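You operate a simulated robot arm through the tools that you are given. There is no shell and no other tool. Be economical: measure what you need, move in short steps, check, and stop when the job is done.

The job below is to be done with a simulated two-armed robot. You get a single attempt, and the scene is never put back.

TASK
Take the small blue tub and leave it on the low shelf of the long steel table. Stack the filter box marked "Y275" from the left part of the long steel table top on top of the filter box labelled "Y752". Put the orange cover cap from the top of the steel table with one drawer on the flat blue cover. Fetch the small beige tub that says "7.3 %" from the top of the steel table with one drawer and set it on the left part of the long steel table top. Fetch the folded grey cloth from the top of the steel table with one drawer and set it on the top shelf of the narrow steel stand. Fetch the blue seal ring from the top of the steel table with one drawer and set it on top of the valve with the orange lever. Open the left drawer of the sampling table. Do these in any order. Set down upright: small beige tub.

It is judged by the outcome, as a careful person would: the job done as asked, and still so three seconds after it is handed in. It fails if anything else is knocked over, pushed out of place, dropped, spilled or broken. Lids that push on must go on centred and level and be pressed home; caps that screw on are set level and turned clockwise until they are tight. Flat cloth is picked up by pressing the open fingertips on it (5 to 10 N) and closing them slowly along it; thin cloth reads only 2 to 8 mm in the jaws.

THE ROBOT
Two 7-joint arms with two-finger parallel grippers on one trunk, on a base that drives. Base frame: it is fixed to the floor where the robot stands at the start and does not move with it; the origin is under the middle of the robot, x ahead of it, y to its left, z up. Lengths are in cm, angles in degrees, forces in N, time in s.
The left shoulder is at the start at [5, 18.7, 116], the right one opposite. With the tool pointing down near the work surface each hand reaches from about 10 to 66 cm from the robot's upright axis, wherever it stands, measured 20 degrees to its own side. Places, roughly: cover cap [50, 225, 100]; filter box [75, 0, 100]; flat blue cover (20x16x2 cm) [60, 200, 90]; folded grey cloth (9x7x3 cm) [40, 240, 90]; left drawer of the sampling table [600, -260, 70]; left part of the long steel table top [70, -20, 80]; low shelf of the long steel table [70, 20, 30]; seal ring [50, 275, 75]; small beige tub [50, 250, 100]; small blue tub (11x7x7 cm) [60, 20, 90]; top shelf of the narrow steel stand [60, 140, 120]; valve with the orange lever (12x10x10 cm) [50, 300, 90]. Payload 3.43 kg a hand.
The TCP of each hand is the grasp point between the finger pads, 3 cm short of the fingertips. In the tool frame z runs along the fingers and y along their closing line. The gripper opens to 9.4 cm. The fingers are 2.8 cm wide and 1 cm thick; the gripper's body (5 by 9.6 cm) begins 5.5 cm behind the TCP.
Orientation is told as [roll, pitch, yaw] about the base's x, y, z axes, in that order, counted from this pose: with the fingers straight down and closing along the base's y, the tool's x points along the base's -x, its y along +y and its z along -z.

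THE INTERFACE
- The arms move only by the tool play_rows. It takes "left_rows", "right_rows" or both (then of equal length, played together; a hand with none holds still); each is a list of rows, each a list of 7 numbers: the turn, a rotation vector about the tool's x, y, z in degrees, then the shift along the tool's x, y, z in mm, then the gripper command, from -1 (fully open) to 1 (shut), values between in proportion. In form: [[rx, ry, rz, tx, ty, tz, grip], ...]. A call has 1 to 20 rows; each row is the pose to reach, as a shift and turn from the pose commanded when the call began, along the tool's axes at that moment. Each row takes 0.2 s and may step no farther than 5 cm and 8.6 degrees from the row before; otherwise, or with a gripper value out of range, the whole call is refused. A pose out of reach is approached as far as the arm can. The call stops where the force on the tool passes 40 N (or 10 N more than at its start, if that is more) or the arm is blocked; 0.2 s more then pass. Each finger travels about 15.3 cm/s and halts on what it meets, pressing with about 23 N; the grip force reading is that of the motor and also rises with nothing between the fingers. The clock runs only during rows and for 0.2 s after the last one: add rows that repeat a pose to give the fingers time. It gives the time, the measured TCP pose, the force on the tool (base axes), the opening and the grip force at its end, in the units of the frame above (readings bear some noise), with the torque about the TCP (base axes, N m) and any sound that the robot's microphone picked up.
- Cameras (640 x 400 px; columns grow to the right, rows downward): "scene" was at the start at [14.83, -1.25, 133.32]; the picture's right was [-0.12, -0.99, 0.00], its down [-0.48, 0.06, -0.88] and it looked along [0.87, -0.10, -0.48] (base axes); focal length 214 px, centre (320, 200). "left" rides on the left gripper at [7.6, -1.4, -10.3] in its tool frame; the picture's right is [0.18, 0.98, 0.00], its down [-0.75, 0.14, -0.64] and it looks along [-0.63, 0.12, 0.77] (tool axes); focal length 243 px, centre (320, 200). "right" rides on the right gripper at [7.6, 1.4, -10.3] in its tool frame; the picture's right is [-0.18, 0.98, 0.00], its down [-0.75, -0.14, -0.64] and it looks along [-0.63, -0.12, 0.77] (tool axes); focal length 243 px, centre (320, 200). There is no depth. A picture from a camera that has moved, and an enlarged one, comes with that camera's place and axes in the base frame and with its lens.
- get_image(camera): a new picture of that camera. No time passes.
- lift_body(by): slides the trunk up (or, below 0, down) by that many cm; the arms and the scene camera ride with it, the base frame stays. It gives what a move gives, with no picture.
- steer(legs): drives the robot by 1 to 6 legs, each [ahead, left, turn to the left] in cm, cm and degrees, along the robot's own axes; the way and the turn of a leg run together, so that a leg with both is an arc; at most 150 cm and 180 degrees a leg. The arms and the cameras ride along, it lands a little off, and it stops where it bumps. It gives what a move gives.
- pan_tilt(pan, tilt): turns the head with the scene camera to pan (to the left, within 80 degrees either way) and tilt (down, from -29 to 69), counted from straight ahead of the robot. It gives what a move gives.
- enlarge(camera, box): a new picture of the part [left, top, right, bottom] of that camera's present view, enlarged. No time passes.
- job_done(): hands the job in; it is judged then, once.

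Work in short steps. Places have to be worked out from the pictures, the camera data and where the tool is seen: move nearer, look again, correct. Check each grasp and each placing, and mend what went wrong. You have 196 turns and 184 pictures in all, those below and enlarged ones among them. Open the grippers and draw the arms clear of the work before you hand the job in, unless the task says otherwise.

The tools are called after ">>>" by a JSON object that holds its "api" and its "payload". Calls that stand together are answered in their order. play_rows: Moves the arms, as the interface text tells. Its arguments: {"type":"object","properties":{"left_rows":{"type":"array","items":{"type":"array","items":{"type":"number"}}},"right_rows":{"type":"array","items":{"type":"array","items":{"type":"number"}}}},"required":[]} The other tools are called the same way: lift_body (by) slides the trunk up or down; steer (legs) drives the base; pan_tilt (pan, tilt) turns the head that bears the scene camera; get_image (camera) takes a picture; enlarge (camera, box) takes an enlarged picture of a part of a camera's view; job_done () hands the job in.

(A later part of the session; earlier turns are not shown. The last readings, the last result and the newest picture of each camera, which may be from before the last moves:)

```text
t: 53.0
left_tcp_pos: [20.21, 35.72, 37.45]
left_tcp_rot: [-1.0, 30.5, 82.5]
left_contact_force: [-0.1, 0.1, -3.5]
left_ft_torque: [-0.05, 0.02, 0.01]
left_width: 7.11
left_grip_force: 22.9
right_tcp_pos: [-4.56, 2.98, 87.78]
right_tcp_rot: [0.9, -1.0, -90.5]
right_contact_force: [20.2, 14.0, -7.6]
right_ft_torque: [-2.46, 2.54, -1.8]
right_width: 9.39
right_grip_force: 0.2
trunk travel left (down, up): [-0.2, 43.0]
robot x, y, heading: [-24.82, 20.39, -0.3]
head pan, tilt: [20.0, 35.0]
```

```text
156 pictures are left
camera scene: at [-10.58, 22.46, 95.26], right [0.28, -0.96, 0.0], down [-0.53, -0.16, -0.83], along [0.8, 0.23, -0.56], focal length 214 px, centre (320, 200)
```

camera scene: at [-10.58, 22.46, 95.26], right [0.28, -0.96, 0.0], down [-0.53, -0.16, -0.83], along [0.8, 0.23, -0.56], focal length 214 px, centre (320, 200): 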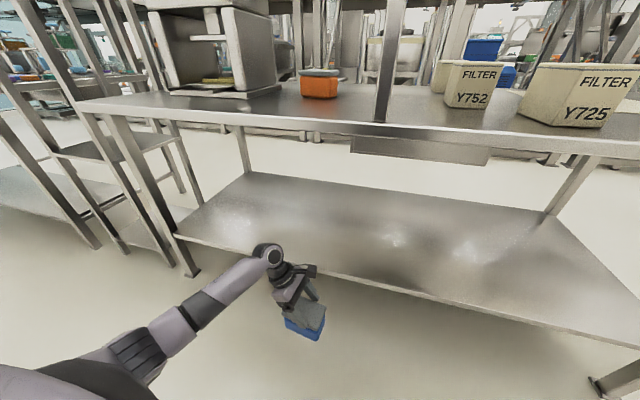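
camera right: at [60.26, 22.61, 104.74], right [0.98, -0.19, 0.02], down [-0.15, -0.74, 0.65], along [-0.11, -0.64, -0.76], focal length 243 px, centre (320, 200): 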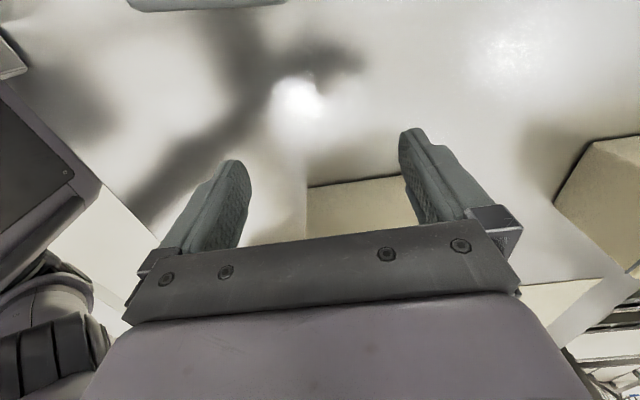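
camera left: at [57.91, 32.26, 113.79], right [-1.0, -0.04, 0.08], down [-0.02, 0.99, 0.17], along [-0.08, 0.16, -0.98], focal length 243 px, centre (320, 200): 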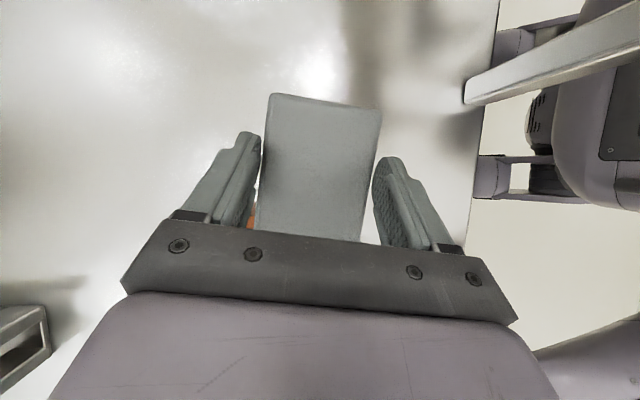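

The right wrist touches the head, so I'll shift that hand aside. Then I'll raise the tub a bit and drive in over the low shelf.

>>> {"api": "play_rows", "payload": {"right_rows": [[0, 0, 0, -30, 5, 0, -1], [0, 0, 0, -60, 10, 0, -1], [0, 0, 0, -90, 10, 0, -1], [0, 0, 0, -110, 10, 0, -1]], "left_rows": [[0, 0, 0, 9, 0, -14, 1], [0, 0, 0, 18, 0, -29, 1], [0, 0, 0, 27, 0, -43, 1], [0, 0, 0, 36, 0, -60, 1]]}}

>>> {"api": "steer", "payload": {"legs": [[27, 0, 0]]}}

>>> {"api": "get_image", "payload": {"camera": "scene"}}

>>> {"api": "get_image", "payload": {"camera": "left"}}

```text
t: 54.0
left_tcp_pos: [19.85, 35.61, 44.44]
left_tcp_rot: [-0.9, 30.6, 82.6]
left_contact_force: [0.3, -0.4, -4.1]
left_ft_torque: [-0.04, -0.01, 0.02]
left_width: 7.1
left_grip_force: 22.7
right_tcp_pos: [-3.64, -8.25, 88.0]
right_tcp_rot: [1.0, -0.9, -90.0]
right_contact_force: [0.6, 0.4, -0.2]
right_ft_torque: [-0.03, 0.01, -0.01]
right_width: 9.41
right_grip_force: 0.1
trunk travel left (down, up): [-0.2, 43.0]
robot x, y, heading: [-25.3, 20.11, 0.0]
head pan, tilt: [20.0, 35.0]
```

```text
t: 55.9
left_tcp_pos: [46.72, 35.54, 44.26]
left_tcp_rot: [-1.0, 30.6, 82.5]
left_contact_force: [-0.7, -0.8, -4.2]
left_ft_torque: [0.0, -0.01, -0.01]
left_width: 7.09
left_grip_force: 23.2
right_tcp_pos: [23.43, -8.31, 87.94]
right_tcp_rot: [1.0, -1.1, -90.2]
right_contact_force: [0.7, -0.1, 1.3]
right_ft_torque: [-0.01, -0.02, 0.04]
right_width: 9.4
right_grip_force: 0.1
trunk travel left (down, up): [-0.2, 43.0]
robot x, y, heading: [1.7, 19.99, -0.3]
head pan, tilt: [20.0, 35.0]
```

```text
155 pictures are left
camera scene: at [16.15, 22.84, 95.06], right [0.34, -0.94, 0.0], down [-0.54, -0.19, -0.82], along [0.77, 0.28, -0.57], focal length 214 px, centre (320, 200)
```

scene: 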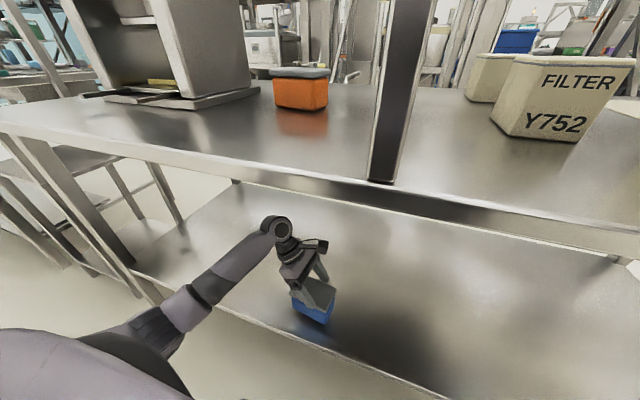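

```text
154 pictures are left
camera left: at [47.88, 33.92, 57.17], right [-1.0, -0.04, 0.08], down [-0.02, 0.99, 0.17], along [-0.08, 0.16, -0.98], focal length 243 px, centre (320, 200)
```

left: 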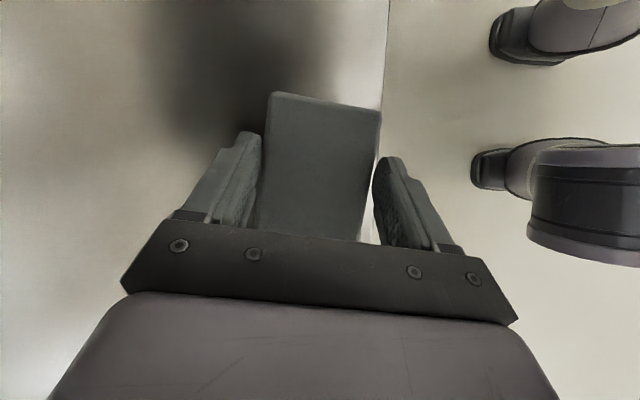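

The shelf's front edge is at x≈38 and the tub is about 5 cm inside it. I'll lower to just above the shelf, moving 3 cm inward.

>>> {"api": "play_rows", "payload": {"left_rows": [[0, 0, 0, -14, -10, 21, 1], [0, 0, 0, -28, -20, 42, 1], [0, 0, 0, -42, -30, 63, 1], [0, 0, 0, -42, -30, 63, 1]]}}

>>> {"api": "get_image", "payload": {"camera": "scene"}}

```text
t: 56.6
left_tcp_pos: [49.34, 35.28, 39.36]
left_tcp_rot: [-1.6, 31.2, 82.4]
left_contact_force: [-0.6, -1.2, 1.3]
left_ft_torque: [0.15, 0.17, 0.06]
left_width: 7.15
left_grip_force: 23.0
right_tcp_pos: [23.32, -8.33, 87.99]
right_tcp_rot: [1.0, -1.0, -90.1]
right_contact_force: [0.0, -0.1, 0.3]
right_ft_torque: [0.02, 0.0, 0.04]
right_width: 9.4
right_grip_force: 0.1
trunk travel left (down, up): [-0.2, 43.0]
robot x, y, heading: [2.07, 20.14, -0.2]
head pan, tilt: [20.0, 35.0]
stopped in row 3 (left hand): the force on the tool passed its limit at 47 N (the readings are from after the stop); the commanded pose is now the measured one
```

```text
153 pictures are left
camera scene: at [16.11, 22.84, 95.05], right [0.34, -0.94, 0.0], down [-0.54, -0.19, -0.82], along [0.77, 0.28, -0.57], focal length 214 px, centre (320, 200)
```

scene: 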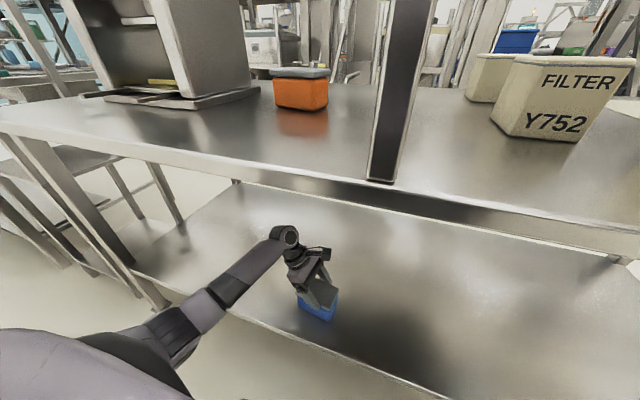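

The tub has touched down on the shelf (force 47 N, then rest). I'll release and withdraw along the tool axis.

>>> {"api": "play_rows", "payload": {"left_rows": [[0, 0, 0, 0, 0, 0, 0.6], [0, 0, 0, 0, 0, 0, -1], [0, 0, 0, 0, 0, 0, -1], [0, 0, 0, 0, 0, -30, -1], [0, 0, 0, 0, 0, -60, -1], [0, 0, 0, 0, 0, -90, -1]]}}

>>> {"api": "get_image", "payload": {"camera": "left"}}

>>> {"api": "get_image", "payload": {"camera": "scene"}}

```text
t: 58.0
left_tcp_pos: [49.81, 39.96, 47.04]
left_tcp_rot: [-1.4, 31.1, 82.2]
left_contact_force: [-0.4, -0.6, -0.2]
left_ft_torque: [0.03, 0.01, -0.03]
left_width: 9.41
left_grip_force: 0.0
right_tcp_pos: [23.4, -8.41, 87.96]
right_tcp_rot: [1.0, -1.0, -90.2]
right_contact_force: [0.8, -0.8, 0.5]
right_ft_torque: [0.01, -0.01, 0.02]
right_width: 9.37
right_grip_force: 0.1
trunk travel left (down, up): [-0.2, 43.0]
robot x, y, heading: [1.6, 19.99, -0.1]
head pan, tilt: [20.0, 35.0]
```

```text
152 pictures are left
camera left: at [50.73, 38.47, 59.87], right [-1.0, -0.03, 0.07], down [-0.02, 0.99, 0.16], along [-0.08, 0.15, -0.98], focal length 243 px, centre (320, 200)
```

left: 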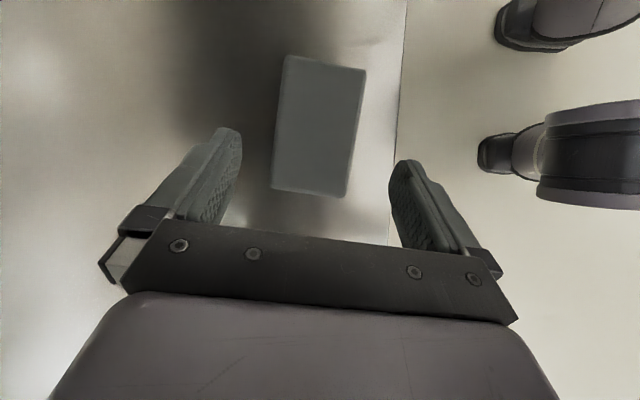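

```text
151 pictures are left
camera scene: at [16.13, 22.84, 95.06], right [0.34, -0.94, 0.0], down [-0.54, -0.19, -0.82], along [0.77, 0.28, -0.57], focal length 214 px, centre (320, 200)
```

scene: 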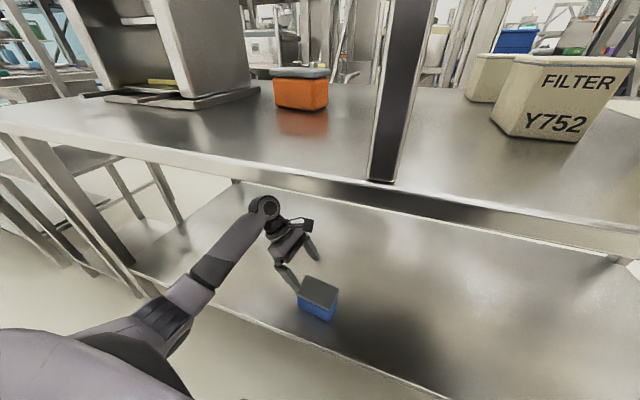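

The blue tub sits well on the low shelf. I'll look straight down to learn how close the base is to the table, then withdraw the left arm.

>>> {"api": "pan_tilt", "payload": {"pan": 0, "tilt": 69}}

>>> {"api": "get_image", "payload": {"camera": "scene"}}

```text
t: 59.0
left_tcp_pos: [49.76, 39.96, 47.04]
left_tcp_rot: [-1.5, 31.1, 82.2]
left_contact_force: [-0.1, 1.0, -0.7]
left_ft_torque: [0.01, 0.0, -0.01]
left_width: 9.38
left_grip_force: 0.0
right_tcp_pos: [23.3, -8.3, 87.98]
right_tcp_rot: [1.0, -1.1, -90.2]
right_contact_force: [0.6, -0.4, -0.2]
right_ft_torque: [-0.02, 0.0, 0.01]
right_width: 9.38
right_grip_force: 0.1
trunk travel left (down, up): [-0.2, 43.0]
robot x, y, heading: [1.64, 20.37, -0.3]
head pan, tilt: [0.0, 68.8]
```

```text
150 pictures are left
camera scene: at [13.43, 19.85, 90.7], right [0.0, -1.0, 0.0], down [-0.93, 0.0, -0.36], along [0.36, 0.0, -0.93], focal length 214 px, centre (320, 200)
```

scene: 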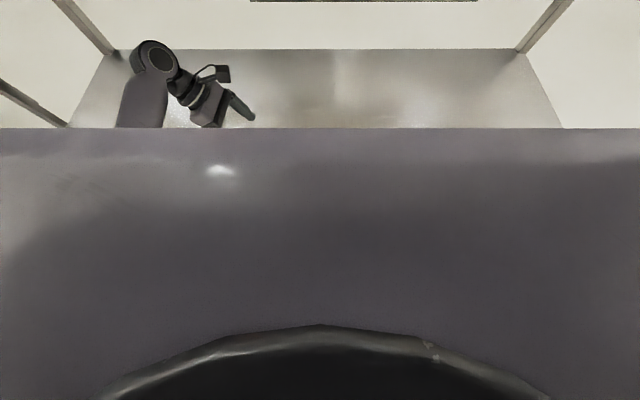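

Only the trunk shell is visible. I'll back off, fold the left arm up, raise the trunk, and see how near I can get with the arms posed differently.

>>> {"api": "steer", "payload": {"legs": [[-32, 0, 0]]}}

>>> {"api": "play_rows", "payload": {"left_rows": [[0, 0, 0, 20, 19, -35, -1], [0, -2.5, 0, 40, 37, -69, -1], [0, -5, 0, 60, 56, -104, -1], [0, -8, 0, 79, 74, -139, -1], [0, -11, 0, 99, 93, -173, -1], [0, -14, 0, 119, 112, -208, -1], [0, -17, 0, 139, 130, -243, -1], [0, -20, 0, 159, 149, -277, -1], [0, -23, 0, 179, 167, -312, -1], [0, -26, 0, 198, 186, -347, -1], [0, -29, 0, 218, 204, -381, -1], [0, -31, 0, 238, 223, -416, -1]]}}

>>> {"api": "lift_body", "payload": {"by": 20}}

>>> {"api": "pan_tilt", "payload": {"pan": 0, "tilt": 25}}

>>> {"api": "get_image", "payload": {"camera": "scene"}}

```text
t: 61.2
left_tcp_pos: [17.73, 40.24, 47.05]
left_tcp_rot: [-1.4, 31.2, 82.6]
left_contact_force: [-0.3, 0.2, 0.6]
left_ft_torque: [-0.05, 0.01, -0.01]
left_width: 9.42
left_grip_force: 0.1
right_tcp_pos: [-8.31, -8.13, 87.98]
right_tcp_rot: [1.0, -1.0, -89.8]
right_contact_force: [0.3, 1.1, 0.4]
right_ft_torque: [-0.01, -0.01, -0.01]
right_width: 9.41
right_grip_force: 0.1
trunk travel left (down, up): [-0.2, 43.0]
robot x, y, heading: [-29.82, 20.07, 0.0]
head pan, tilt: [0.0, 68.8]
```

```text
t: 63.8
left_tcp_pos: [-5.29, 44.26, 94.45]
left_tcp_rot: [-1.1, 0.3, 83.2]
left_contact_force: [0.6, 0.3, -0.1]
left_ft_torque: [-0.01, 0.02, -0.02]
left_width: 9.41
left_grip_force: 0.0
right_tcp_pos: [-8.33, -8.22, 88.02]
right_tcp_rot: [1.0, -1.0, -89.9]
right_contact_force: [0.6, -0.3, -0.2]
right_ft_torque: [0.02, 0.06, 0.0]
right_width: 9.4
right_grip_force: 0.1
trunk travel left (down, up): [-0.2, 43.0]
robot x, y, heading: [-29.65, 19.94, 0.3]
head pan, tilt: [0.0, 68.8]
```

```text
t: 65.9
left_tcp_pos: [-5.13, 44.24, 114.31]
left_tcp_rot: [-1.2, 0.2, 83.3]
left_contact_force: [-0.1, 1.0, -0.1]
left_ft_torque: [0.04, -0.02, -0.07]
left_width: 9.4
left_grip_force: 0.1
right_tcp_pos: [-8.26, -8.19, 108.03]
right_tcp_rot: [0.9, -0.9, -89.8]
right_contact_force: [-0.6, 0.0, -0.4]
right_ft_torque: [-0.04, 0.0, 0.0]
right_width: 9.37
right_grip_force: 0.1
trunk travel left (down, up): [-20.2, 23.0]
robot x, y, heading: [-29.63, 19.87, 0.2]
head pan, tilt: [0.0, 68.8]
```

```text
t: 67.0
left_tcp_pos: [-5.24, 44.16, 114.49]
left_tcp_rot: [-1.2, 0.2, 83.3]
left_contact_force: [0.0, -0.3, 0.3]
left_ft_torque: [-0.02, -0.01, 0.0]
left_width: 9.38
left_grip_force: 0.0
right_tcp_pos: [-8.37, -8.19, 108.13]
right_tcp_rot: [1.0, -0.9, -89.9]
right_contact_force: [0.8, 0.2, -0.2]
right_ft_torque: [-0.01, -0.03, 0.03]
right_width: 9.41
right_grip_force: 0.1
trunk travel left (down, up): [-20.2, 23.0]
robot x, y, heading: [-29.95, 19.79, 0.2]
head pan, tilt: [0.0, 25.0]
```

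```text
149 pictures are left
camera scene: at [-14.79, 19.95, 116.64], right [0.0, -1.0, 0.0], down [-0.42, 0.0, -0.91], along [0.91, 0.0, -0.42], focal length 214 px, centre (320, 200)
```

scene: 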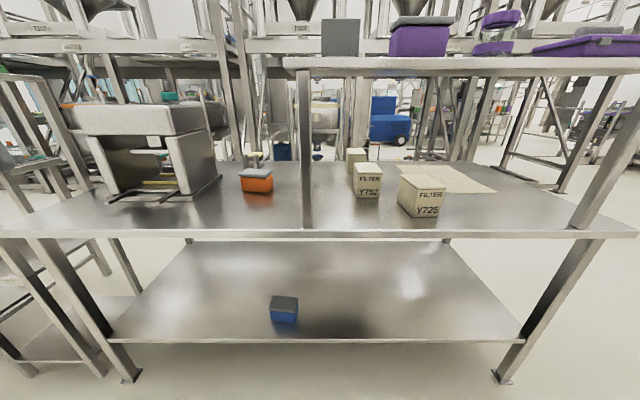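

New insight: the overhead shelf is shallow (x 36–53) and there is open floor behind the table (racks near x≈270). So the rear box is best taken from behind. First I'll put the orange tub, which was nudged about 4–5 cm left, back in its place using the left arm in the open bay.

>>> {"api": "steer", "payload": {"legs": [[34, 0, 0]]}}

>>> {"api": "play_rows", "payload": {"left_rows": [[0, 0, 0, 0, -35, 10, -1], [0, 0, 0, 0, -70, 20, -1], [0, 0, 0, 0, -105, 30, -1], [0, 0, 0, 0, -140, 40, -1], [0, 0, 0, 0, -175, 50, -1], [0, 0, 0, 0, -210, 60, -1], [0, 0, 0, 0, -245, 60, -1], [0, 0, 0, 0, -280, 60, -1], [0, 0, 0, 0, -310, 60, -1]]}}

>>> {"api": "get_image", "payload": {"camera": "left"}}

>>> {"api": "get_image", "payload": {"camera": "scene"}}

```text
t: 69.2
left_tcp_pos: [28.51, 44.15, 114.59]
left_tcp_rot: [-1.2, 0.1, 83.1]
left_contact_force: [0.9, 0.0, 0.0]
left_ft_torque: [0.01, -0.04, -0.01]
left_width: 9.4
left_grip_force: 0.1
right_tcp_pos: [25.22, -8.3, 107.96]
right_tcp_rot: [1.0, -1.0, -90.0]
right_contact_force: [0.0, 0.4, 0.6]
right_ft_torque: [0.01, -0.01, -0.01]
right_width: 9.41
right_grip_force: 0.1
trunk travel left (down, up): [-20.2, 23.0]
robot x, y, heading: [3.7, 20.37, -0.1]
head pan, tilt: [0.0, 25.0]
```

```text
t: 71.2
left_tcp_pos: [59.43, 40.22, 109.38]
left_tcp_rot: [-1.1, 0.1, 83.0]
left_contact_force: [1.1, -0.7, 0.6]
left_ft_torque: [0.0, -0.01, 0.01]
left_width: 9.41
left_grip_force: 0.1
right_tcp_pos: [25.2, -8.34, 107.95]
right_tcp_rot: [1.1, -0.9, -90.0]
right_contact_force: [-0.5, -0.2, 0.0]
right_ft_torque: [0.03, -0.03, 0.0]
right_width: 9.41
right_grip_force: 0.1
trunk travel left (down, up): [-20.2, 23.0]
robot x, y, heading: [3.9, 20.05, -0.5]
head pan, tilt: [0.0, 25.0]
```

```text
148 pictures are left
camera left: at [59.7, 32.39, 119.66], right [-1.0, -0.06, -0.02], down [-0.06, 0.77, 0.64], along [-0.02, 0.64, -0.77], focal length 243 px, centre (320, 200)
```

left: 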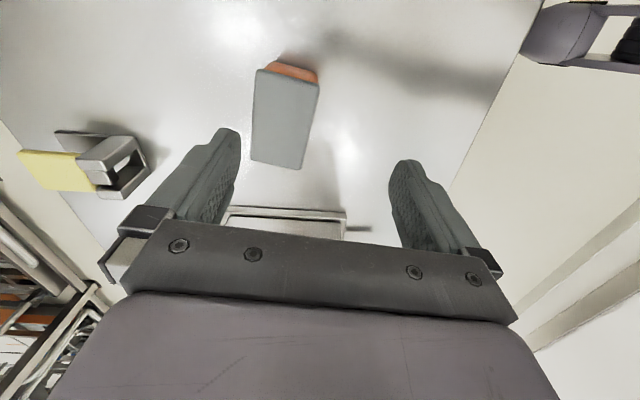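

```text
147 pictures are left
camera scene: at [18.85, 19.84, 116.64], right [0.0, -1.0, 0.0], down [-0.42, 0.0, -0.91], along [0.91, 0.0, -0.42], focal length 214 px, centre (320, 200)
```

scene: 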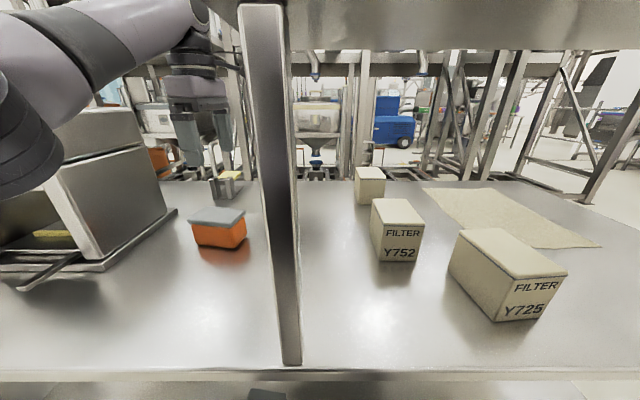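

The orange tub's lid is at (64.2, 44.5), turned −9.6°; originally it was at about (63.8, 39.9), turned −4°. I'll go over it, descend and grip.

>>> {"api": "play_rows", "payload": {"left_rows": [[0, 0, 1.3, -20, -20, 30, -1], [0, 0, 2.6, -43, -43, 60, -1], [0, 0, 2.6, -43, -43, 95, -1], [0, 0, 2.6, -43, -43, 130, -1]]}}

>>> {"api": "get_image", "payload": {"camera": "left"}}

```text
t: 72.2
left_tcp_pos: [65.37, 44.07, 96.67]
left_tcp_rot: [-1.1, 0.2, 80.4]
left_contact_force: [0.2, 0.2, -0.2]
left_ft_torque: [-0.03, -0.02, -0.03]
left_width: 9.43
left_grip_force: 0.2
left hand out of reach, approached as far as the arm can: row 1, 2, 4
right_tcp_pos: [25.31, -8.24, 108.02]
right_tcp_rot: [1.0, -1.0, -89.9]
right_contact_force: [-0.4, -0.6, 0.6]
right_ft_torque: [0.0, 0.01, -0.01]
right_width: 9.41
right_grip_force: 0.1
trunk travel left (down, up): [-20.2, 23.0]
robot x, y, heading: [3.72, 20.02, -0.0]
head pan, tilt: [0.0, 25.0]
```

```text
146 pictures are left
camera left: at [65.33, 36.32, 106.96], right [-1.0, -0.02, -0.02], down [-0.03, 0.77, 0.64], along [0.0, 0.64, -0.77], focal length 243 px, centre (320, 200)
```

left: 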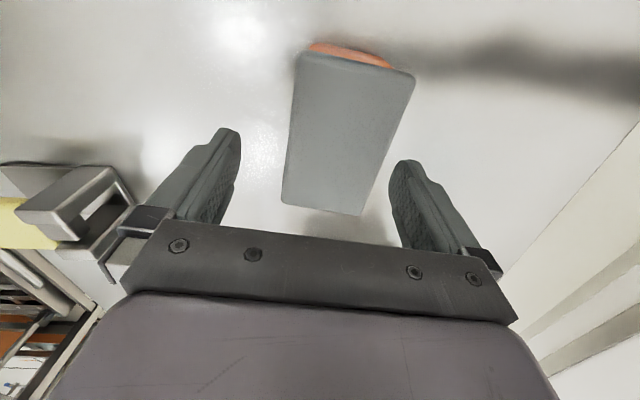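

The lid is confirmed at (64.3, 44.5). I'll shift 1.1 cm back, descend to 88.7 and grip.

>>> {"api": "play_rows", "payload": {"left_rows": [[0, 0, 0, -2, 11, 0, -1], [0, 0, 0, -2, 11, 27, -1], [0, 0, 0, -2, 11, 54, -1], [0, 0, 0, -2, 11, 79, -1], [0, 0, 0, -2, 11, 79, -1], [0, 0, 0, -2, 11, 79, 1], [0, 0, 0, -2, 11, 79, 1], [0, 0, 0, -2, 11, 79, 1], [0, 0, 0, -2, 11, 79, 1]]}}

>>> {"api": "get_image", "payload": {"camera": "left"}}

```text
t: 73.0
left_tcp_pos: [65.88, 44.38, 94.62]
left_tcp_rot: [-1.2, -0.2, 80.5]
left_contact_force: [-6.0, 0.9, 18.6]
left_ft_torque: [0.12, 1.16, -0.08]
left_width: 9.44
left_grip_force: 0.0
left hand out of reach, approached as far as the arm can: row 1, 2, 3
right_tcp_pos: [25.13, -8.19, 108.1]
right_tcp_rot: [1.1, -0.9, -90.0]
right_contact_force: [0.5, 0.4, -1.1]
right_ft_torque: [0.0, 0.02, 0.0]
right_width: 9.4
right_grip_force: 0.0
trunk travel left (down, up): [-20.2, 23.0]
robot x, y, heading: [3.95, 20.12, 0.1]
head pan, tilt: [0.0, 25.0]
stopped in row 3 (left hand): the force on the tool passed its limit at 82 N (the readings are from after the stop); the commanded pose is now the measured one
```

```text
145 pictures are left
camera left: at [65.86, 36.55, 104.92], right [-1.0, -0.02, -0.02], down [-0.03, 0.77, 0.64], along [0.0, 0.64, -0.77], focal length 243 px, centre (320, 200)
```

left: 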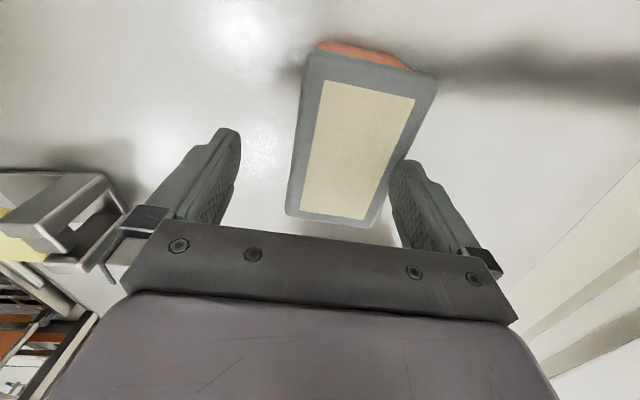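

The hand was at its reach limit and a finger pressed the lid rim. I'll lift off and look.

>>> {"api": "play_rows", "payload": {"left_rows": [[0, 0, 0, 0, 10, -15, -1], [0, 0, 0, 0, 20, -40, -1], [0, 0, 0, 0, 40, -60, -1], [0, 0, 0, 0, 60, -60, -1]]}}

>>> {"api": "get_image", "payload": {"camera": "left"}}

>>> {"api": "enlarge", "payload": {"camera": "scene", "box": [160, 160, 320, 260]}}

```text
t: 74.0
left_tcp_pos: [59.98, 45.37, 100.1]
left_tcp_rot: [-0.9, -0.2, 80.5]
left_contact_force: [-0.1, -0.6, -0.2]
left_ft_torque: [-0.02, -0.03, -0.03]
left_width: 9.38
left_grip_force: 0.1
right_tcp_pos: [25.21, -8.27, 108.0]
right_tcp_rot: [1.0, -1.0, -90.1]
right_contact_force: [-0.5, 0.1, -1.2]
right_ft_torque: [-0.06, 0.0, -0.01]
right_width: 9.4
right_grip_force: 0.0
trunk travel left (down, up): [-20.2, 23.0]
robot x, y, heading: [3.7, 20.01, -0.1]
head pan, tilt: [0.0, 25.0]
```

```text
144 pictures are left
camera left: at [59.98, 37.57, 110.36], right [-1.0, -0.02, -0.02], down [-0.03, 0.77, 0.64], along [0.0, 0.64, -0.77], focal length 243 px, centre (320, 200)
```

left: 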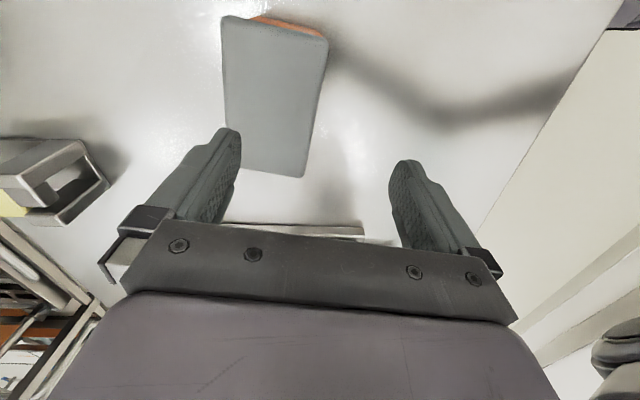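

```text
4.00 times, centred on (240, 210) of scene
camera zoom: at [18.85, 19.96, 116.64], right [0.0, -1.0, 0.0], down [-0.42, 0.0, -0.91], along [0.91, 0.0, -0.42], focal length 858 px, centre (640, 160)
```

zoom: 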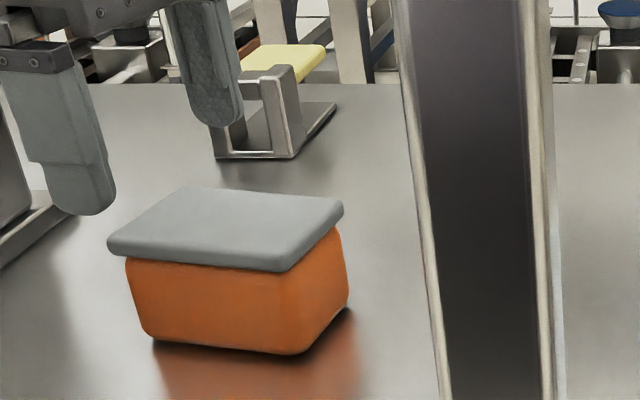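

The tub is unharmed and unmoved at (64.1, 44.4). I'll drive 2.5 cm closer to gain reach and then align again.

>>> {"api": "steer", "payload": {"legs": [[2.5, 0, 0]]}}

```text
t: 74.8
left_tcp_pos: [62.61, 45.44, 99.94]
left_tcp_rot: [-1.0, -0.1, 80.5]
left_contact_force: [-0.2, -0.2, -0.2]
left_ft_torque: [-0.01, 0.02, -0.01]
left_width: 9.39
left_grip_force: 0.1
right_tcp_pos: [27.89, -8.37, 108.05]
right_tcp_rot: [1.1, -1.0, -90.1]
right_contact_force: [-0.3, -0.8, -0.3]
right_ft_torque: [-0.01, 0.03, 0.0]
right_width: 9.42
right_grip_force: 0.1
trunk travel left (down, up): [-20.2, 23.0]
robot x, y, heading: [6.69, 20.07, 0.1]
head pan, tilt: [0.0, 25.0]
```

Aligning with a small shift, then I'll descend and grip.

>>> {"api": "play_rows", "payload": {"left_rows": [[0, 0, 0, 6, -16, 10, -1], [0, 0, 0, 6, -16, 35, -1], [0, 0, 0, 6, -16, 60, -1], [0, 0, 0, 6, -16, 85, -1], [0, 0, 0, 6, -16, 111, -1], [0, 0, 0, 6, -16, 111, -1], [0, 0, 0, 6, -16, 111, 1], [0, 0, 0, 6, -16, 111, 1], [0, 0, 0, 6, -16, 111, 1], [0, 0, 0, 6, -16, 111, 1]]}}

>>> {"api": "get_image", "payload": {"camera": "left"}}

```text
t: 77.0
left_tcp_pos: [64.35, 44.57, 88.86]
left_tcp_rot: [-1.1, -0.1, 80.6]
left_contact_force: [0.1, 0.9, 1.4]
left_ft_torque: [0.07, -0.04, -0.08]
left_width: 7.57
left_grip_force: 23.1
right_tcp_pos: [27.82, -8.31, 107.97]
right_tcp_rot: [0.9, -1.0, -90.0]
right_contact_force: [0.4, -0.2, 0.4]
right_ft_torque: [0.05, 0.0, 0.01]
right_width: 9.42
right_grip_force: 0.1
trunk travel left (down, up): [-20.2, 23.0]
robot x, y, heading: [6.18, 20.57, -0.3]
head pan, tilt: [0.0, 25.0]
```

```text
142 pictures are left
camera left: at [64.28, 36.72, 99.24], right [-1.0, -0.02, -0.02], down [-0.03, 0.77, 0.64], along [0.0, 0.64, -0.77], focal length 243 px, centre (320, 200)
```

left: 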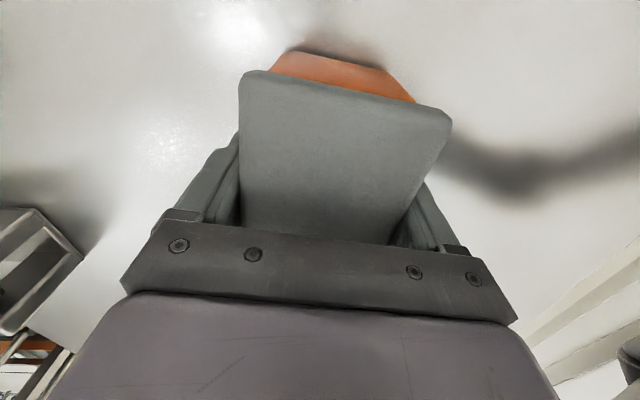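

Gripped. I'll lift 1.5 cm, carry it back by (−0.3, −4.5) cm with a 5.5° turn, set it down and release.

>>> {"api": "play_rows", "payload": {"left_rows": [[0, 0, 0, 0, 0, -15, 1], [0, 0, -1.8, 15, -1.5, -15, 1], [0, 0, -3.6, 30, -3, -15, 1], [0, 0, -5.5, 45, -4.5, -15, 1], [0, 0, -5.5, 45, -4.5, -15, 1], [0, 0, -5.5, 45, -4.5, -5, 1], [0, 0, -5.5, 45, -4.5, 0, 1], [0, 0, -5.5, 45, -4.5, 0, 1], [0, 0, -5.5, 45, -4.5, 0, -1], [0, 0, -5.5, 45, -4.5, 0, -1], [0, 0, -5.5, 45, -4.5, 0, -1], [0, 0, -5.5, 45, -4.5, -40, -1], [0, 0, -5.5, 45, -4.5, -80, -1], [0, 0, -5.5, 45, -4.5, -120, -1], [0, 0, -5.5, 45, -4.5, -160, -1]]}}

>>> {"api": "get_image", "payload": {"camera": "left"}}

```text
t: 80.2
left_tcp_pos: [63.78, 39.72, 105.23]
left_tcp_rot: [-1.1, 0.0, 85.9]
left_contact_force: [0.2, -0.1, -0.5]
left_ft_torque: [-0.01, -0.02, -0.05]
left_width: 9.41
left_grip_force: 0.0
right_tcp_pos: [27.78, -8.25, 107.97]
right_tcp_rot: [1.0, -0.9, -89.9]
right_contact_force: [-0.1, -0.1, -0.8]
right_ft_torque: [0.02, -0.01, 0.02]
right_width: 9.38
right_grip_force: 0.2
trunk travel left (down, up): [-20.2, 23.0]
robot x, y, heading: [6.6, 20.4, -0.1]
head pan, tilt: [0.0, 25.0]
```

```text
141 pictures are left
camera left: at [64.48, 31.92, 115.63], right [-0.99, -0.11, -0.02], down [-0.1, 0.76, 0.64], along [-0.06, 0.64, -0.77], focal length 243 px, centre (320, 200)
```

left: 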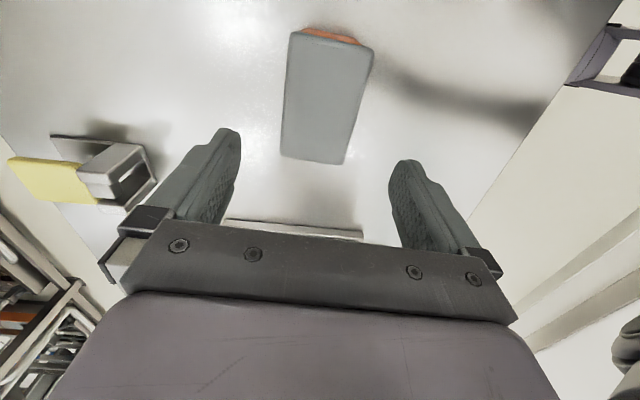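

The orange tub is back in its place. I'll fold the left arm and drive to the table's right end to look behind it.

>>> {"api": "play_rows", "payload": {"left_rows": [[0, 0, 0, 0, 40, 0, -1], [0, 0, 0, 0, 80, 0, -1], [0, 0, 0, 0, 120, 0, -1], [0, 0, 0, 0, 160, 0, -1], [0, 0, 0, 0, 200, 0, -1], [0, 0, 0, 0, 240, 0, -1], [0, 0, 0, 0, 280, 0, -1], [0, 0, 0, 0, 320, 0, -1], [0, 0, 0, 0, 340, 0, -1]]}}

>>> {"api": "steer", "payload": {"legs": [[-45, 0, 0], [0, -145, 0]]}}

>>> {"api": "pan_tilt", "payload": {"pan": 10, "tilt": 25}}

>>> {"api": "get_image", "payload": {"camera": "scene"}}

```text
t: 82.2
left_tcp_pos: [29.93, 42.36, 104.37]
left_tcp_rot: [-1.1, -0.1, 86.0]
left_contact_force: [0.1, -0.2, 0.7]
left_ft_torque: [0.0, 0.01, -0.03]
left_width: 9.41
left_grip_force: 0.0
right_tcp_pos: [27.73, -8.28, 108.02]
right_tcp_rot: [1.0, -1.1, -90.0]
right_contact_force: [-0.4, 0.0, 0.1]
right_ft_torque: [0.03, 0.0, 0.01]
right_width: 9.43
right_grip_force: 0.1
trunk travel left (down, up): [-20.2, 23.0]
robot x, y, heading: [6.13, 19.82, -0.2]
head pan, tilt: [0.0, 25.0]
```

```text
t: 97.3
left_tcp_pos: [-12.97, -101.14, 104.31]
left_tcp_rot: [-1.1, 0.0, 88.0]
left_contact_force: [0.2, 0.4, -0.2]
left_ft_torque: [0.01, -0.01, 0.01]
left_width: 9.39
left_grip_force: 0.0
right_tcp_pos: [-13.29, -151.8, 108.02]
right_tcp_rot: [1.1, -1.0, -88.0]
right_contact_force: [0.0, 0.5, -1.0]
right_ft_torque: [0.0, 0.03, -0.01]
right_width: 9.39
right_grip_force: 0.1
trunk travel left (down, up): [-20.2, 23.0]
robot x, y, heading: [-35.83, -124.18, 1.7]
head pan, tilt: [0.0, 25.0]
```

```text
t: 98.1
left_tcp_pos: [-13.1, -101.09, 104.23]
left_tcp_rot: [-1.0, 0.0, 88.0]
left_contact_force: [-0.1, 0.2, 0.7]
left_ft_torque: [-0.01, 0.01, 0.0]
left_width: 9.4
left_grip_force: 0.1
right_tcp_pos: [-13.38, -151.88, 107.93]
right_tcp_rot: [1.0, -1.1, -88.0]
right_contact_force: [0.9, -0.5, 0.6]
right_ft_torque: [0.01, 0.02, 0.01]
right_width: 9.41
right_grip_force: 0.1
trunk travel left (down, up): [-20.2, 23.0]
robot x, y, heading: [-35.58, -124.55, 2.1]
head pan, tilt: [10.0, 25.0]
```

```text
140 pictures are left
camera scene: at [-20.92, -122.25, 116.64], right [0.21, -0.98, 0.0], down [-0.41, -0.09, -0.91], along [0.89, 0.19, -0.42], focal length 214 px, centre (320, 200)
```

scene: 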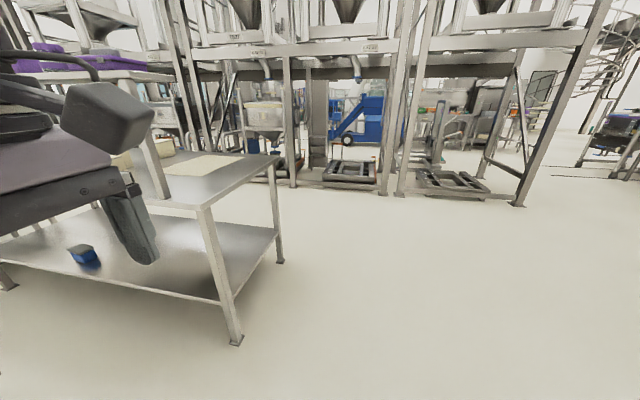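

There is a free corridor behind the table (racks at x≈262, table back edge ≈108). I'll drive around to behind the table and face it.

>>> {"api": "steer", "payload": {"legs": [[0, 0, -2], [130, 0, 0], [78, 0, 0], [0, 0, 180], [0, 108, 0]]}}

>>> {"api": "pan_tilt", "payload": {"pan": 0, "tilt": 30}}

>>> {"api": "get_image", "payload": {"camera": "scene"}}

```text
t: 125.4
left_tcp_pos: [145.93, -255.64, 104.34]
left_tcp_rot: [-1.2, 0.0, -94.4]
left_contact_force: [0.0, 0.2, -0.1]
left_ft_torque: [-0.05, -0.01, 0.02]
left_width: 9.4
left_grip_force: 0.0
right_tcp_pos: [148.54, -205.14, 108.05]
right_tcp_rot: [0.9, -1.0, 89.5]
right_contact_force: [-0.2, 0.5, 0.2]
right_ft_torque: [0.01, 0.02, 0.02]
right_width: 9.39
right_grip_force: 0.0
trunk travel left (down, up): [-20.2, 23.0]
robot x, y, heading: [169.58, -233.82, 179.5]
head pan, tilt: [10.0, 25.0]
```

```text
t: 126.1
left_tcp_pos: [145.93, -255.62, 104.31]
left_tcp_rot: [-1.2, 0.0, -94.5]
left_contact_force: [0.7, -0.2, 0.5]
left_ft_torque: [0.01, -0.03, 0.0]
left_width: 9.39
left_grip_force: 0.1
right_tcp_pos: [148.52, -205.17, 107.95]
right_tcp_rot: [1.0, -1.1, 89.5]
right_contact_force: [-0.7, 0.1, 0.2]
right_ft_torque: [0.0, 0.0, 0.01]
right_width: 9.37
right_grip_force: 0.0
trunk travel left (down, up): [-20.2, 23.0]
robot x, y, heading: [169.74, -233.58, 179.4]
head pan, tilt: [0.0, 30.0]
```

```text
139 pictures are left
camera scene: at [154.74, -233.68, 115.85], right [0.01, 1.0, 0.0], down [0.5, 0.0, -0.87], along [-0.87, 0.01, -0.5], focal length 214 px, centre (320, 200)
```

scene: 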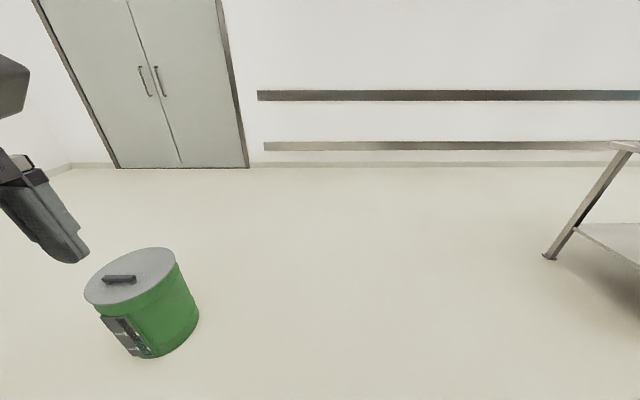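

I shifted the wrong way, harmlessly. Now I'll drive right along the corridor to y≈−15.

>>> {"api": "steer", "payload": {"legs": [[0, -110, 0], [0, -108, 0], [0, 0, 0.6]]}}

>>> {"api": "get_image", "payload": {"camera": "scene"}}

```text
t: 145.6
left_tcp_pos: [145.92, -40.01, 104.31]
left_tcp_rot: [-1.1, 0.0, -92.6]
left_contact_force: [0.0, 0.0, -0.3]
left_ft_torque: [0.0, -0.02, -0.02]
left_width: 9.38
left_grip_force: 0.0
right_tcp_pos: [146.73, 10.51, 107.91]
right_tcp_rot: [1.0, -1.0, 91.4]
right_contact_force: [0.3, 0.0, 0.2]
right_ft_torque: [0.01, 0.0, -0.04]
right_width: 9.4
right_grip_force: 0.0
trunk travel left (down, up): [-20.2, 23.0]
robot x, y, heading: [168.7, -16.9, -178.6]
head pan, tilt: [0.0, 30.0]
```

```text
138 pictures are left
camera scene: at [153.96, -17.81, 115.85], right [-0.02, 1.0, 0.0], down [0.5, 0.01, -0.87], along [-0.87, -0.02, -0.5], focal length 214 px, centre (320, 200)
```

scene: 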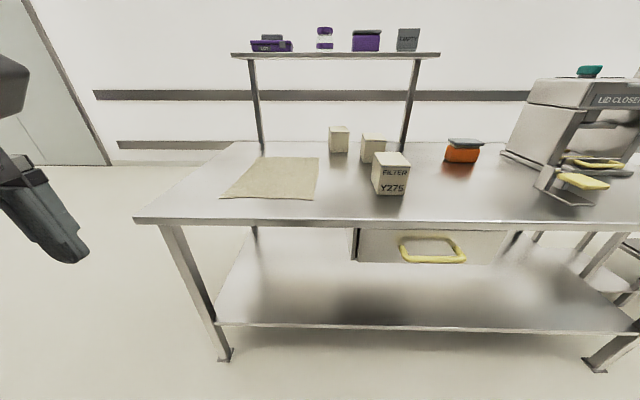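

From this side the rear box reads "Y275", and this is the table's front side. I'll drive nearer, turn the right hand to close along y, and come over the box.

>>> {"api": "steer", "payload": {"legs": [[23, 0, -1.4]]}}

>>> {"api": "play_rows", "payload": {"right_rows": [[0, 0, -8, 5, 25, 0, -1], [0, 0, -16, 10, 50, 0, -1], [0, 0, -24, 15, 75, 0, -1], [0, 0, -32, 20, 100, 0, -1], [0, 0, -40, 25, 125, 0, -1], [0, 0, -48, 30, 150, 0, -1], [0, 0, -56, 35, 175, 0, -1], [0, 0, -64, 40, 200, 10, -1], [0, 0, -72, 45, 230, 20, -1], [0, 0, -80, 50, 260, 40, -1], [0, 0, -88, 55, 290, 50, -1], [0, 0, -89, 57, 290, 50, -1]]}}

>>> {"api": "get_image", "payload": {"camera": "right"}}

>>> {"api": "get_image", "payload": {"camera": "scene"}}

```text
t: 147.3
left_tcp_pos: [122.83, -39.9, 104.29]
left_tcp_rot: [-1.1, 0.0, -93.9]
left_contact_force: [0.1, -1.0, 0.2]
left_ft_torque: [-0.03, 0.03, 0.0]
left_width: 9.4
left_grip_force: 0.0
right_tcp_pos: [124.66, 10.8, 108.03]
right_tcp_rot: [1.0, -1.0, 90.2]
right_contact_force: [0.1, -0.2, 0.1]
right_ft_torque: [0.04, 0.0, 0.02]
right_width: 9.41
right_grip_force: 0.0
trunk travel left (down, up): [-20.2, 23.0]
robot x, y, heading: [146.1, -17.48, -179.9]
head pan, tilt: [0.0, 30.0]
```

```text
t: 149.9
left_tcp_pos: [122.76, -39.77, 104.34]
left_tcp_rot: [-1.1, 0.0, -93.8]
left_contact_force: [0.3, 0.5, 1.1]
left_ft_torque: [0.04, 0.05, 0.02]
left_width: 9.39
left_grip_force: 0.1
right_tcp_pos: [95.75, 4.83, 103.39]
right_tcp_rot: [-1.1, -1.1, 179.2]
right_contact_force: [0.4, 0.2, -0.7]
right_ft_torque: [-0.01, -0.01, -0.01]
right_width: 9.38
right_grip_force: 0.2
trunk travel left (down, up): [-20.2, 23.0]
robot x, y, heading: [146.41, -17.35, -179.9]
head pan, tilt: [0.0, 30.0]
```

```text
137 pictures are left
camera right: at [103.56, 3.06, 113.39], right [-0.2, -0.98, -0.01], down [-0.74, 0.14, 0.66], along [-0.64, 0.14, -0.75], focal length 243 px, centre (320, 200)
```

right: 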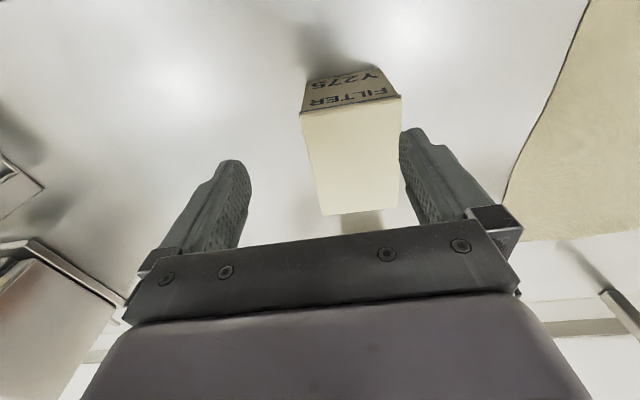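

```text
136 pictures are left
camera scene: at [131.34, -17.76, 115.85], right [0.0, 1.0, 0.0], down [0.5, 0.0, -0.87], along [-0.87, 0.0, -0.5], focal length 214 px, centre (320, 200)
```

scene: 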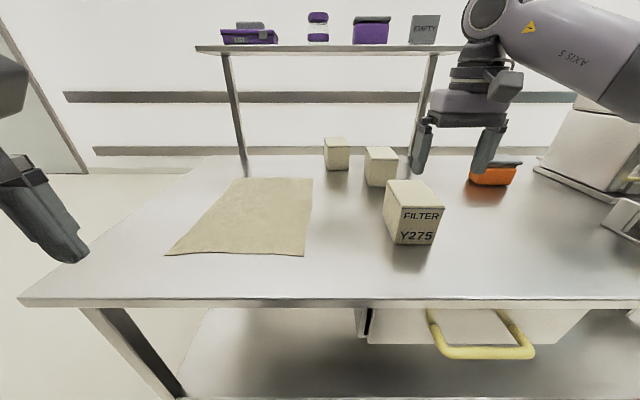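

The box top measures x 83.8–96, y −1.7–6.8, so it is 8.5 cm wide and centred at y 2.6. I'll tilt the hand about 45° toward −x and line it up before descending, which gives reach for stacking.

>>> {"api": "play_rows", "payload": {"right_rows": [[0.3, -8, 0, 5, 5, -5, -1], [0.5, -16, 0, 10, 10, -10, -1], [0.7, -24, 0, 15, 15, -10, -1], [0.9, -32, 0, 15, 19, -10, -1], [1.1, -40, 0, 15, 22, -10, -1], [1.1, -46, 0, 15, 22, -10, -1], [1.1, -46, 0, 15, 22, -10, -1]]}}

>>> {"api": "get_image", "payload": {"camera": "right"}}

```text
t: 151.5
left_tcp_pos: [122.73, -39.78, 104.2]
left_tcp_rot: [-1.1, 0.0, -93.8]
left_contact_force: [0.1, -0.4, -0.5]
left_ft_torque: [-0.03, -0.03, 0.0]
left_width: 9.4
left_grip_force: 0.1
right_tcp_pos: [97.22, 2.79, 104.43]
right_tcp_rot: [-2.8, -47.1, -179.2]
right_contact_force: [0.2, 0.7, -1.1]
right_ft_torque: [0.02, -0.01, -0.03]
right_width: 9.42
right_grip_force: 0.1
trunk travel left (down, up): [-20.2, 23.0]
robot x, y, heading: [146.46, -17.7, -179.7]
head pan, tilt: [0.0, 30.0]
```

```text
135 pictures are left
camera right: at [109.92, 0.83, 105.56], right [-0.15, -0.98, 0.1], down [-0.04, 0.11, 0.99], along [-0.99, 0.14, -0.05], focal length 243 px, centre (320, 200)
```

right: 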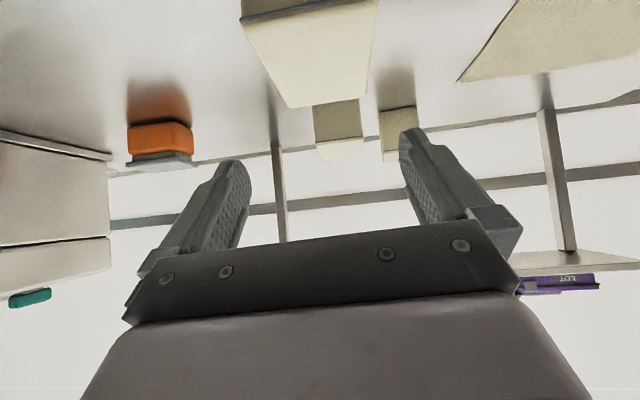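

The jaws are straddling the box centre line, with only about 2° of tilt to correct. I'll descend partway with that correction and check.

>>> {"api": "play_rows", "payload": {"right_rows": [[-0.7, 0, 0.7, 17, 1.5, 28, -1], [-1.3, 0, 1.4, 33, 3, 56, -1], [-1.3, 0, 1.4, 45, 4, 75, -1], [-1.3, 0, 1.4, 45, 4, 75, -1]]}}

>>> {"api": "get_image", "payload": {"camera": "right"}}

>>> {"api": "enlarge", "payload": {"camera": "scene", "box": [340, 80, 540, 260]}}

```text
t: 152.5
left_tcp_pos: [122.8, -39.89, 104.24]
left_tcp_rot: [-1.0, -0.1, -93.9]
left_contact_force: [-0.2, 0.1, 1.0]
left_ft_torque: [0.03, -0.03, -0.01]
left_width: 9.39
left_grip_force: 0.0
right_tcp_pos: [94.74, 2.57, 96.11]
right_tcp_rot: [0.0, -47.2, 178.7]
right_contact_force: [0.4, -0.7, 0.1]
right_ft_torque: [-0.04, -0.02, 0.01]
right_width: 9.39
right_grip_force: 0.0
trunk travel left (down, up): [-20.2, 23.0]
robot x, y, heading: [146.52, -17.62, -179.9]
head pan, tilt: [0.0, 30.0]
```

```text
134 pictures are left
camera right: at [107.5, 0.77, 97.28], right [-0.15, -0.98, 0.13], down [-0.04, 0.14, 0.99], along [-0.99, 0.14, -0.06], focal length 243 px, centre (320, 200)
```

right: 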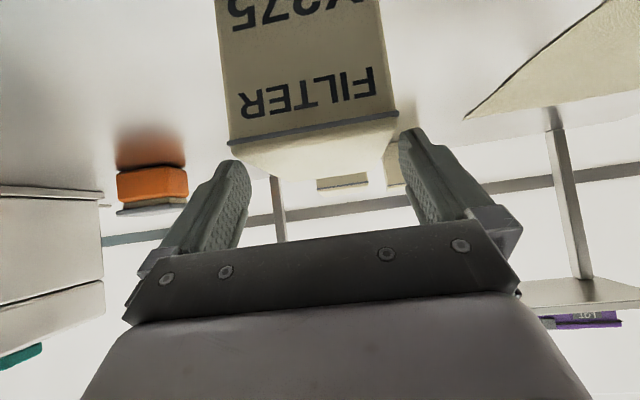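

```text
2.22 times, centred on (440, 170) of scene
camera zoom: at [131.34, -17.76, 115.85], right [0.0, 1.0, 0.0], down [0.5, 0.0, -0.87], along [-0.87, 0.0, -0.5], focal length 477 px, centre (53, 267)
```

zoom: 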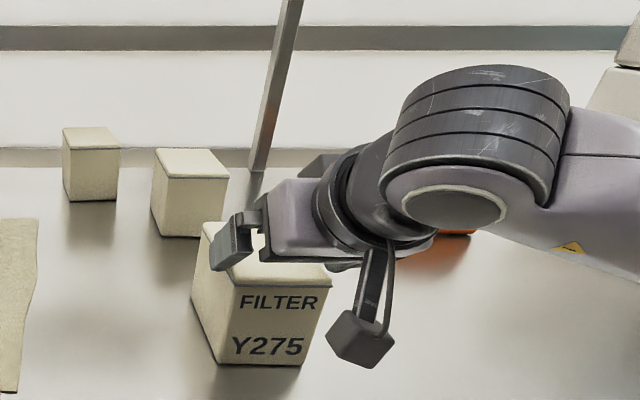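

Alignment looks right (box edge centre y 2.58, TCP 2.57). I'll descend the rest and close.

>>> {"api": "play_rows", "payload": {"right_rows": [[0, 0, 0, 8, 0, 13, -1], [0, 0, 0, 16, 0, 27, -1], [0, 0, 0, 25, 0, 41, -1], [0, 0, 0, 33, 0, 54, -1], [0, 0, 0, 33, 0, 54, -1], [0, 0, 0, 33, 0, 54, 1], [0, 0, 0, 33, 0, 54, 1], [0, 0, 0, 33, 0, 54, 1]]}}

>>> {"api": "get_image", "payload": {"camera": "right"}}

```text
t: 154.3
left_tcp_pos: [122.87, -39.9, 104.36]
left_tcp_rot: [-1.1, 0.2, -93.9]
left_contact_force: [-0.3, 0.4, 0.8]
left_ft_torque: [0.0, 0.03, 0.02]
left_width: 9.42
left_grip_force: 0.0
right_tcp_pos: [93.12, 2.7, 89.97]
right_tcp_rot: [0.0, -47.0, 178.8]
right_contact_force: [-0.1, -1.1, -0.2]
right_ft_torque: [-0.08, 0.2, 0.02]
right_width: 8.94
right_grip_force: 23.6
trunk travel left (down, up): [-20.2, 23.0]
robot x, y, heading: [146.6, -17.75, -180.1]
head pan, tilt: [0.0, 30.0]
```

```text
132 pictures are left
camera right: at [105.75, 0.9, 91.24], right [-0.15, -0.98, 0.13], down [-0.04, 0.14, 0.99], along [-0.99, 0.14, -0.06], focal length 243 px, centre (320, 200)
```

right: 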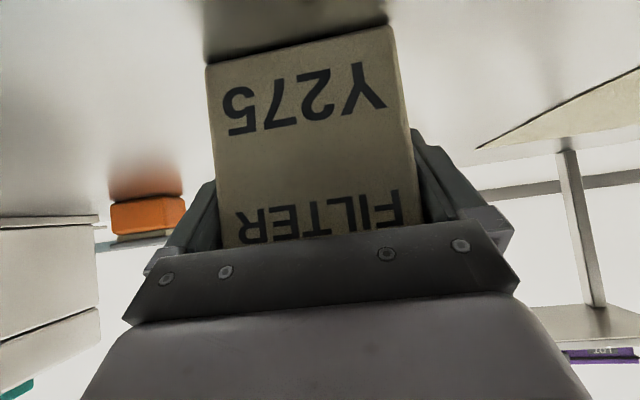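

Gripped at 8.9 cm. I'll lift it straight up 13 cm and check.

>>> {"api": "play_rows", "payload": {"right_rows": [[0, 0, 0, -20, 0, -18, 1], [0, 0, 0, -44, 0, -41, 1], [0, 0, 0, -70, 0, -65, 1], [0, 0, 0, -95, 0, -88, 1], [0, 0, 0, -95, 0, -88, 1]]}}

>>> {"api": "get_image", "payload": {"camera": "scene"}}

```text
t: 155.5
left_tcp_pos: [122.77, -39.91, 104.28]
left_tcp_rot: [-1.1, 0.0, -93.8]
left_contact_force: [-0.2, -0.8, 0.1]
left_ft_torque: [0.0, -0.05, -0.02]
left_width: 9.42
left_grip_force: 0.0
right_tcp_pos: [93.07, 2.85, 102.82]
right_tcp_rot: [0.0, -47.1, 178.8]
right_contact_force: [0.0, -0.3, -2.6]
right_ft_torque: [0.01, -0.08, -0.01]
right_width: 8.95
right_grip_force: 22.6
trunk travel left (down, up): [-20.2, 23.0]
robot x, y, heading: [146.34, -17.68, -180.0]
head pan, tilt: [0.0, 30.0]
```

```text
131 pictures are left
camera scene: at [131.32, -17.75, 115.84], right [0.0, 1.0, 0.0], down [0.5, 0.0, -0.87], along [-0.87, 0.0, -0.5], focal length 214 px, centre (320, 200)
```

scene: 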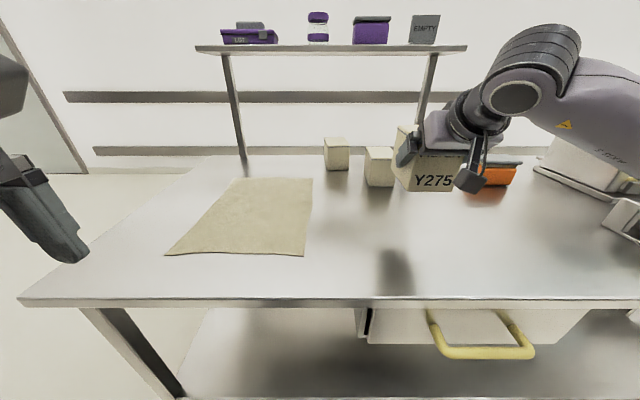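

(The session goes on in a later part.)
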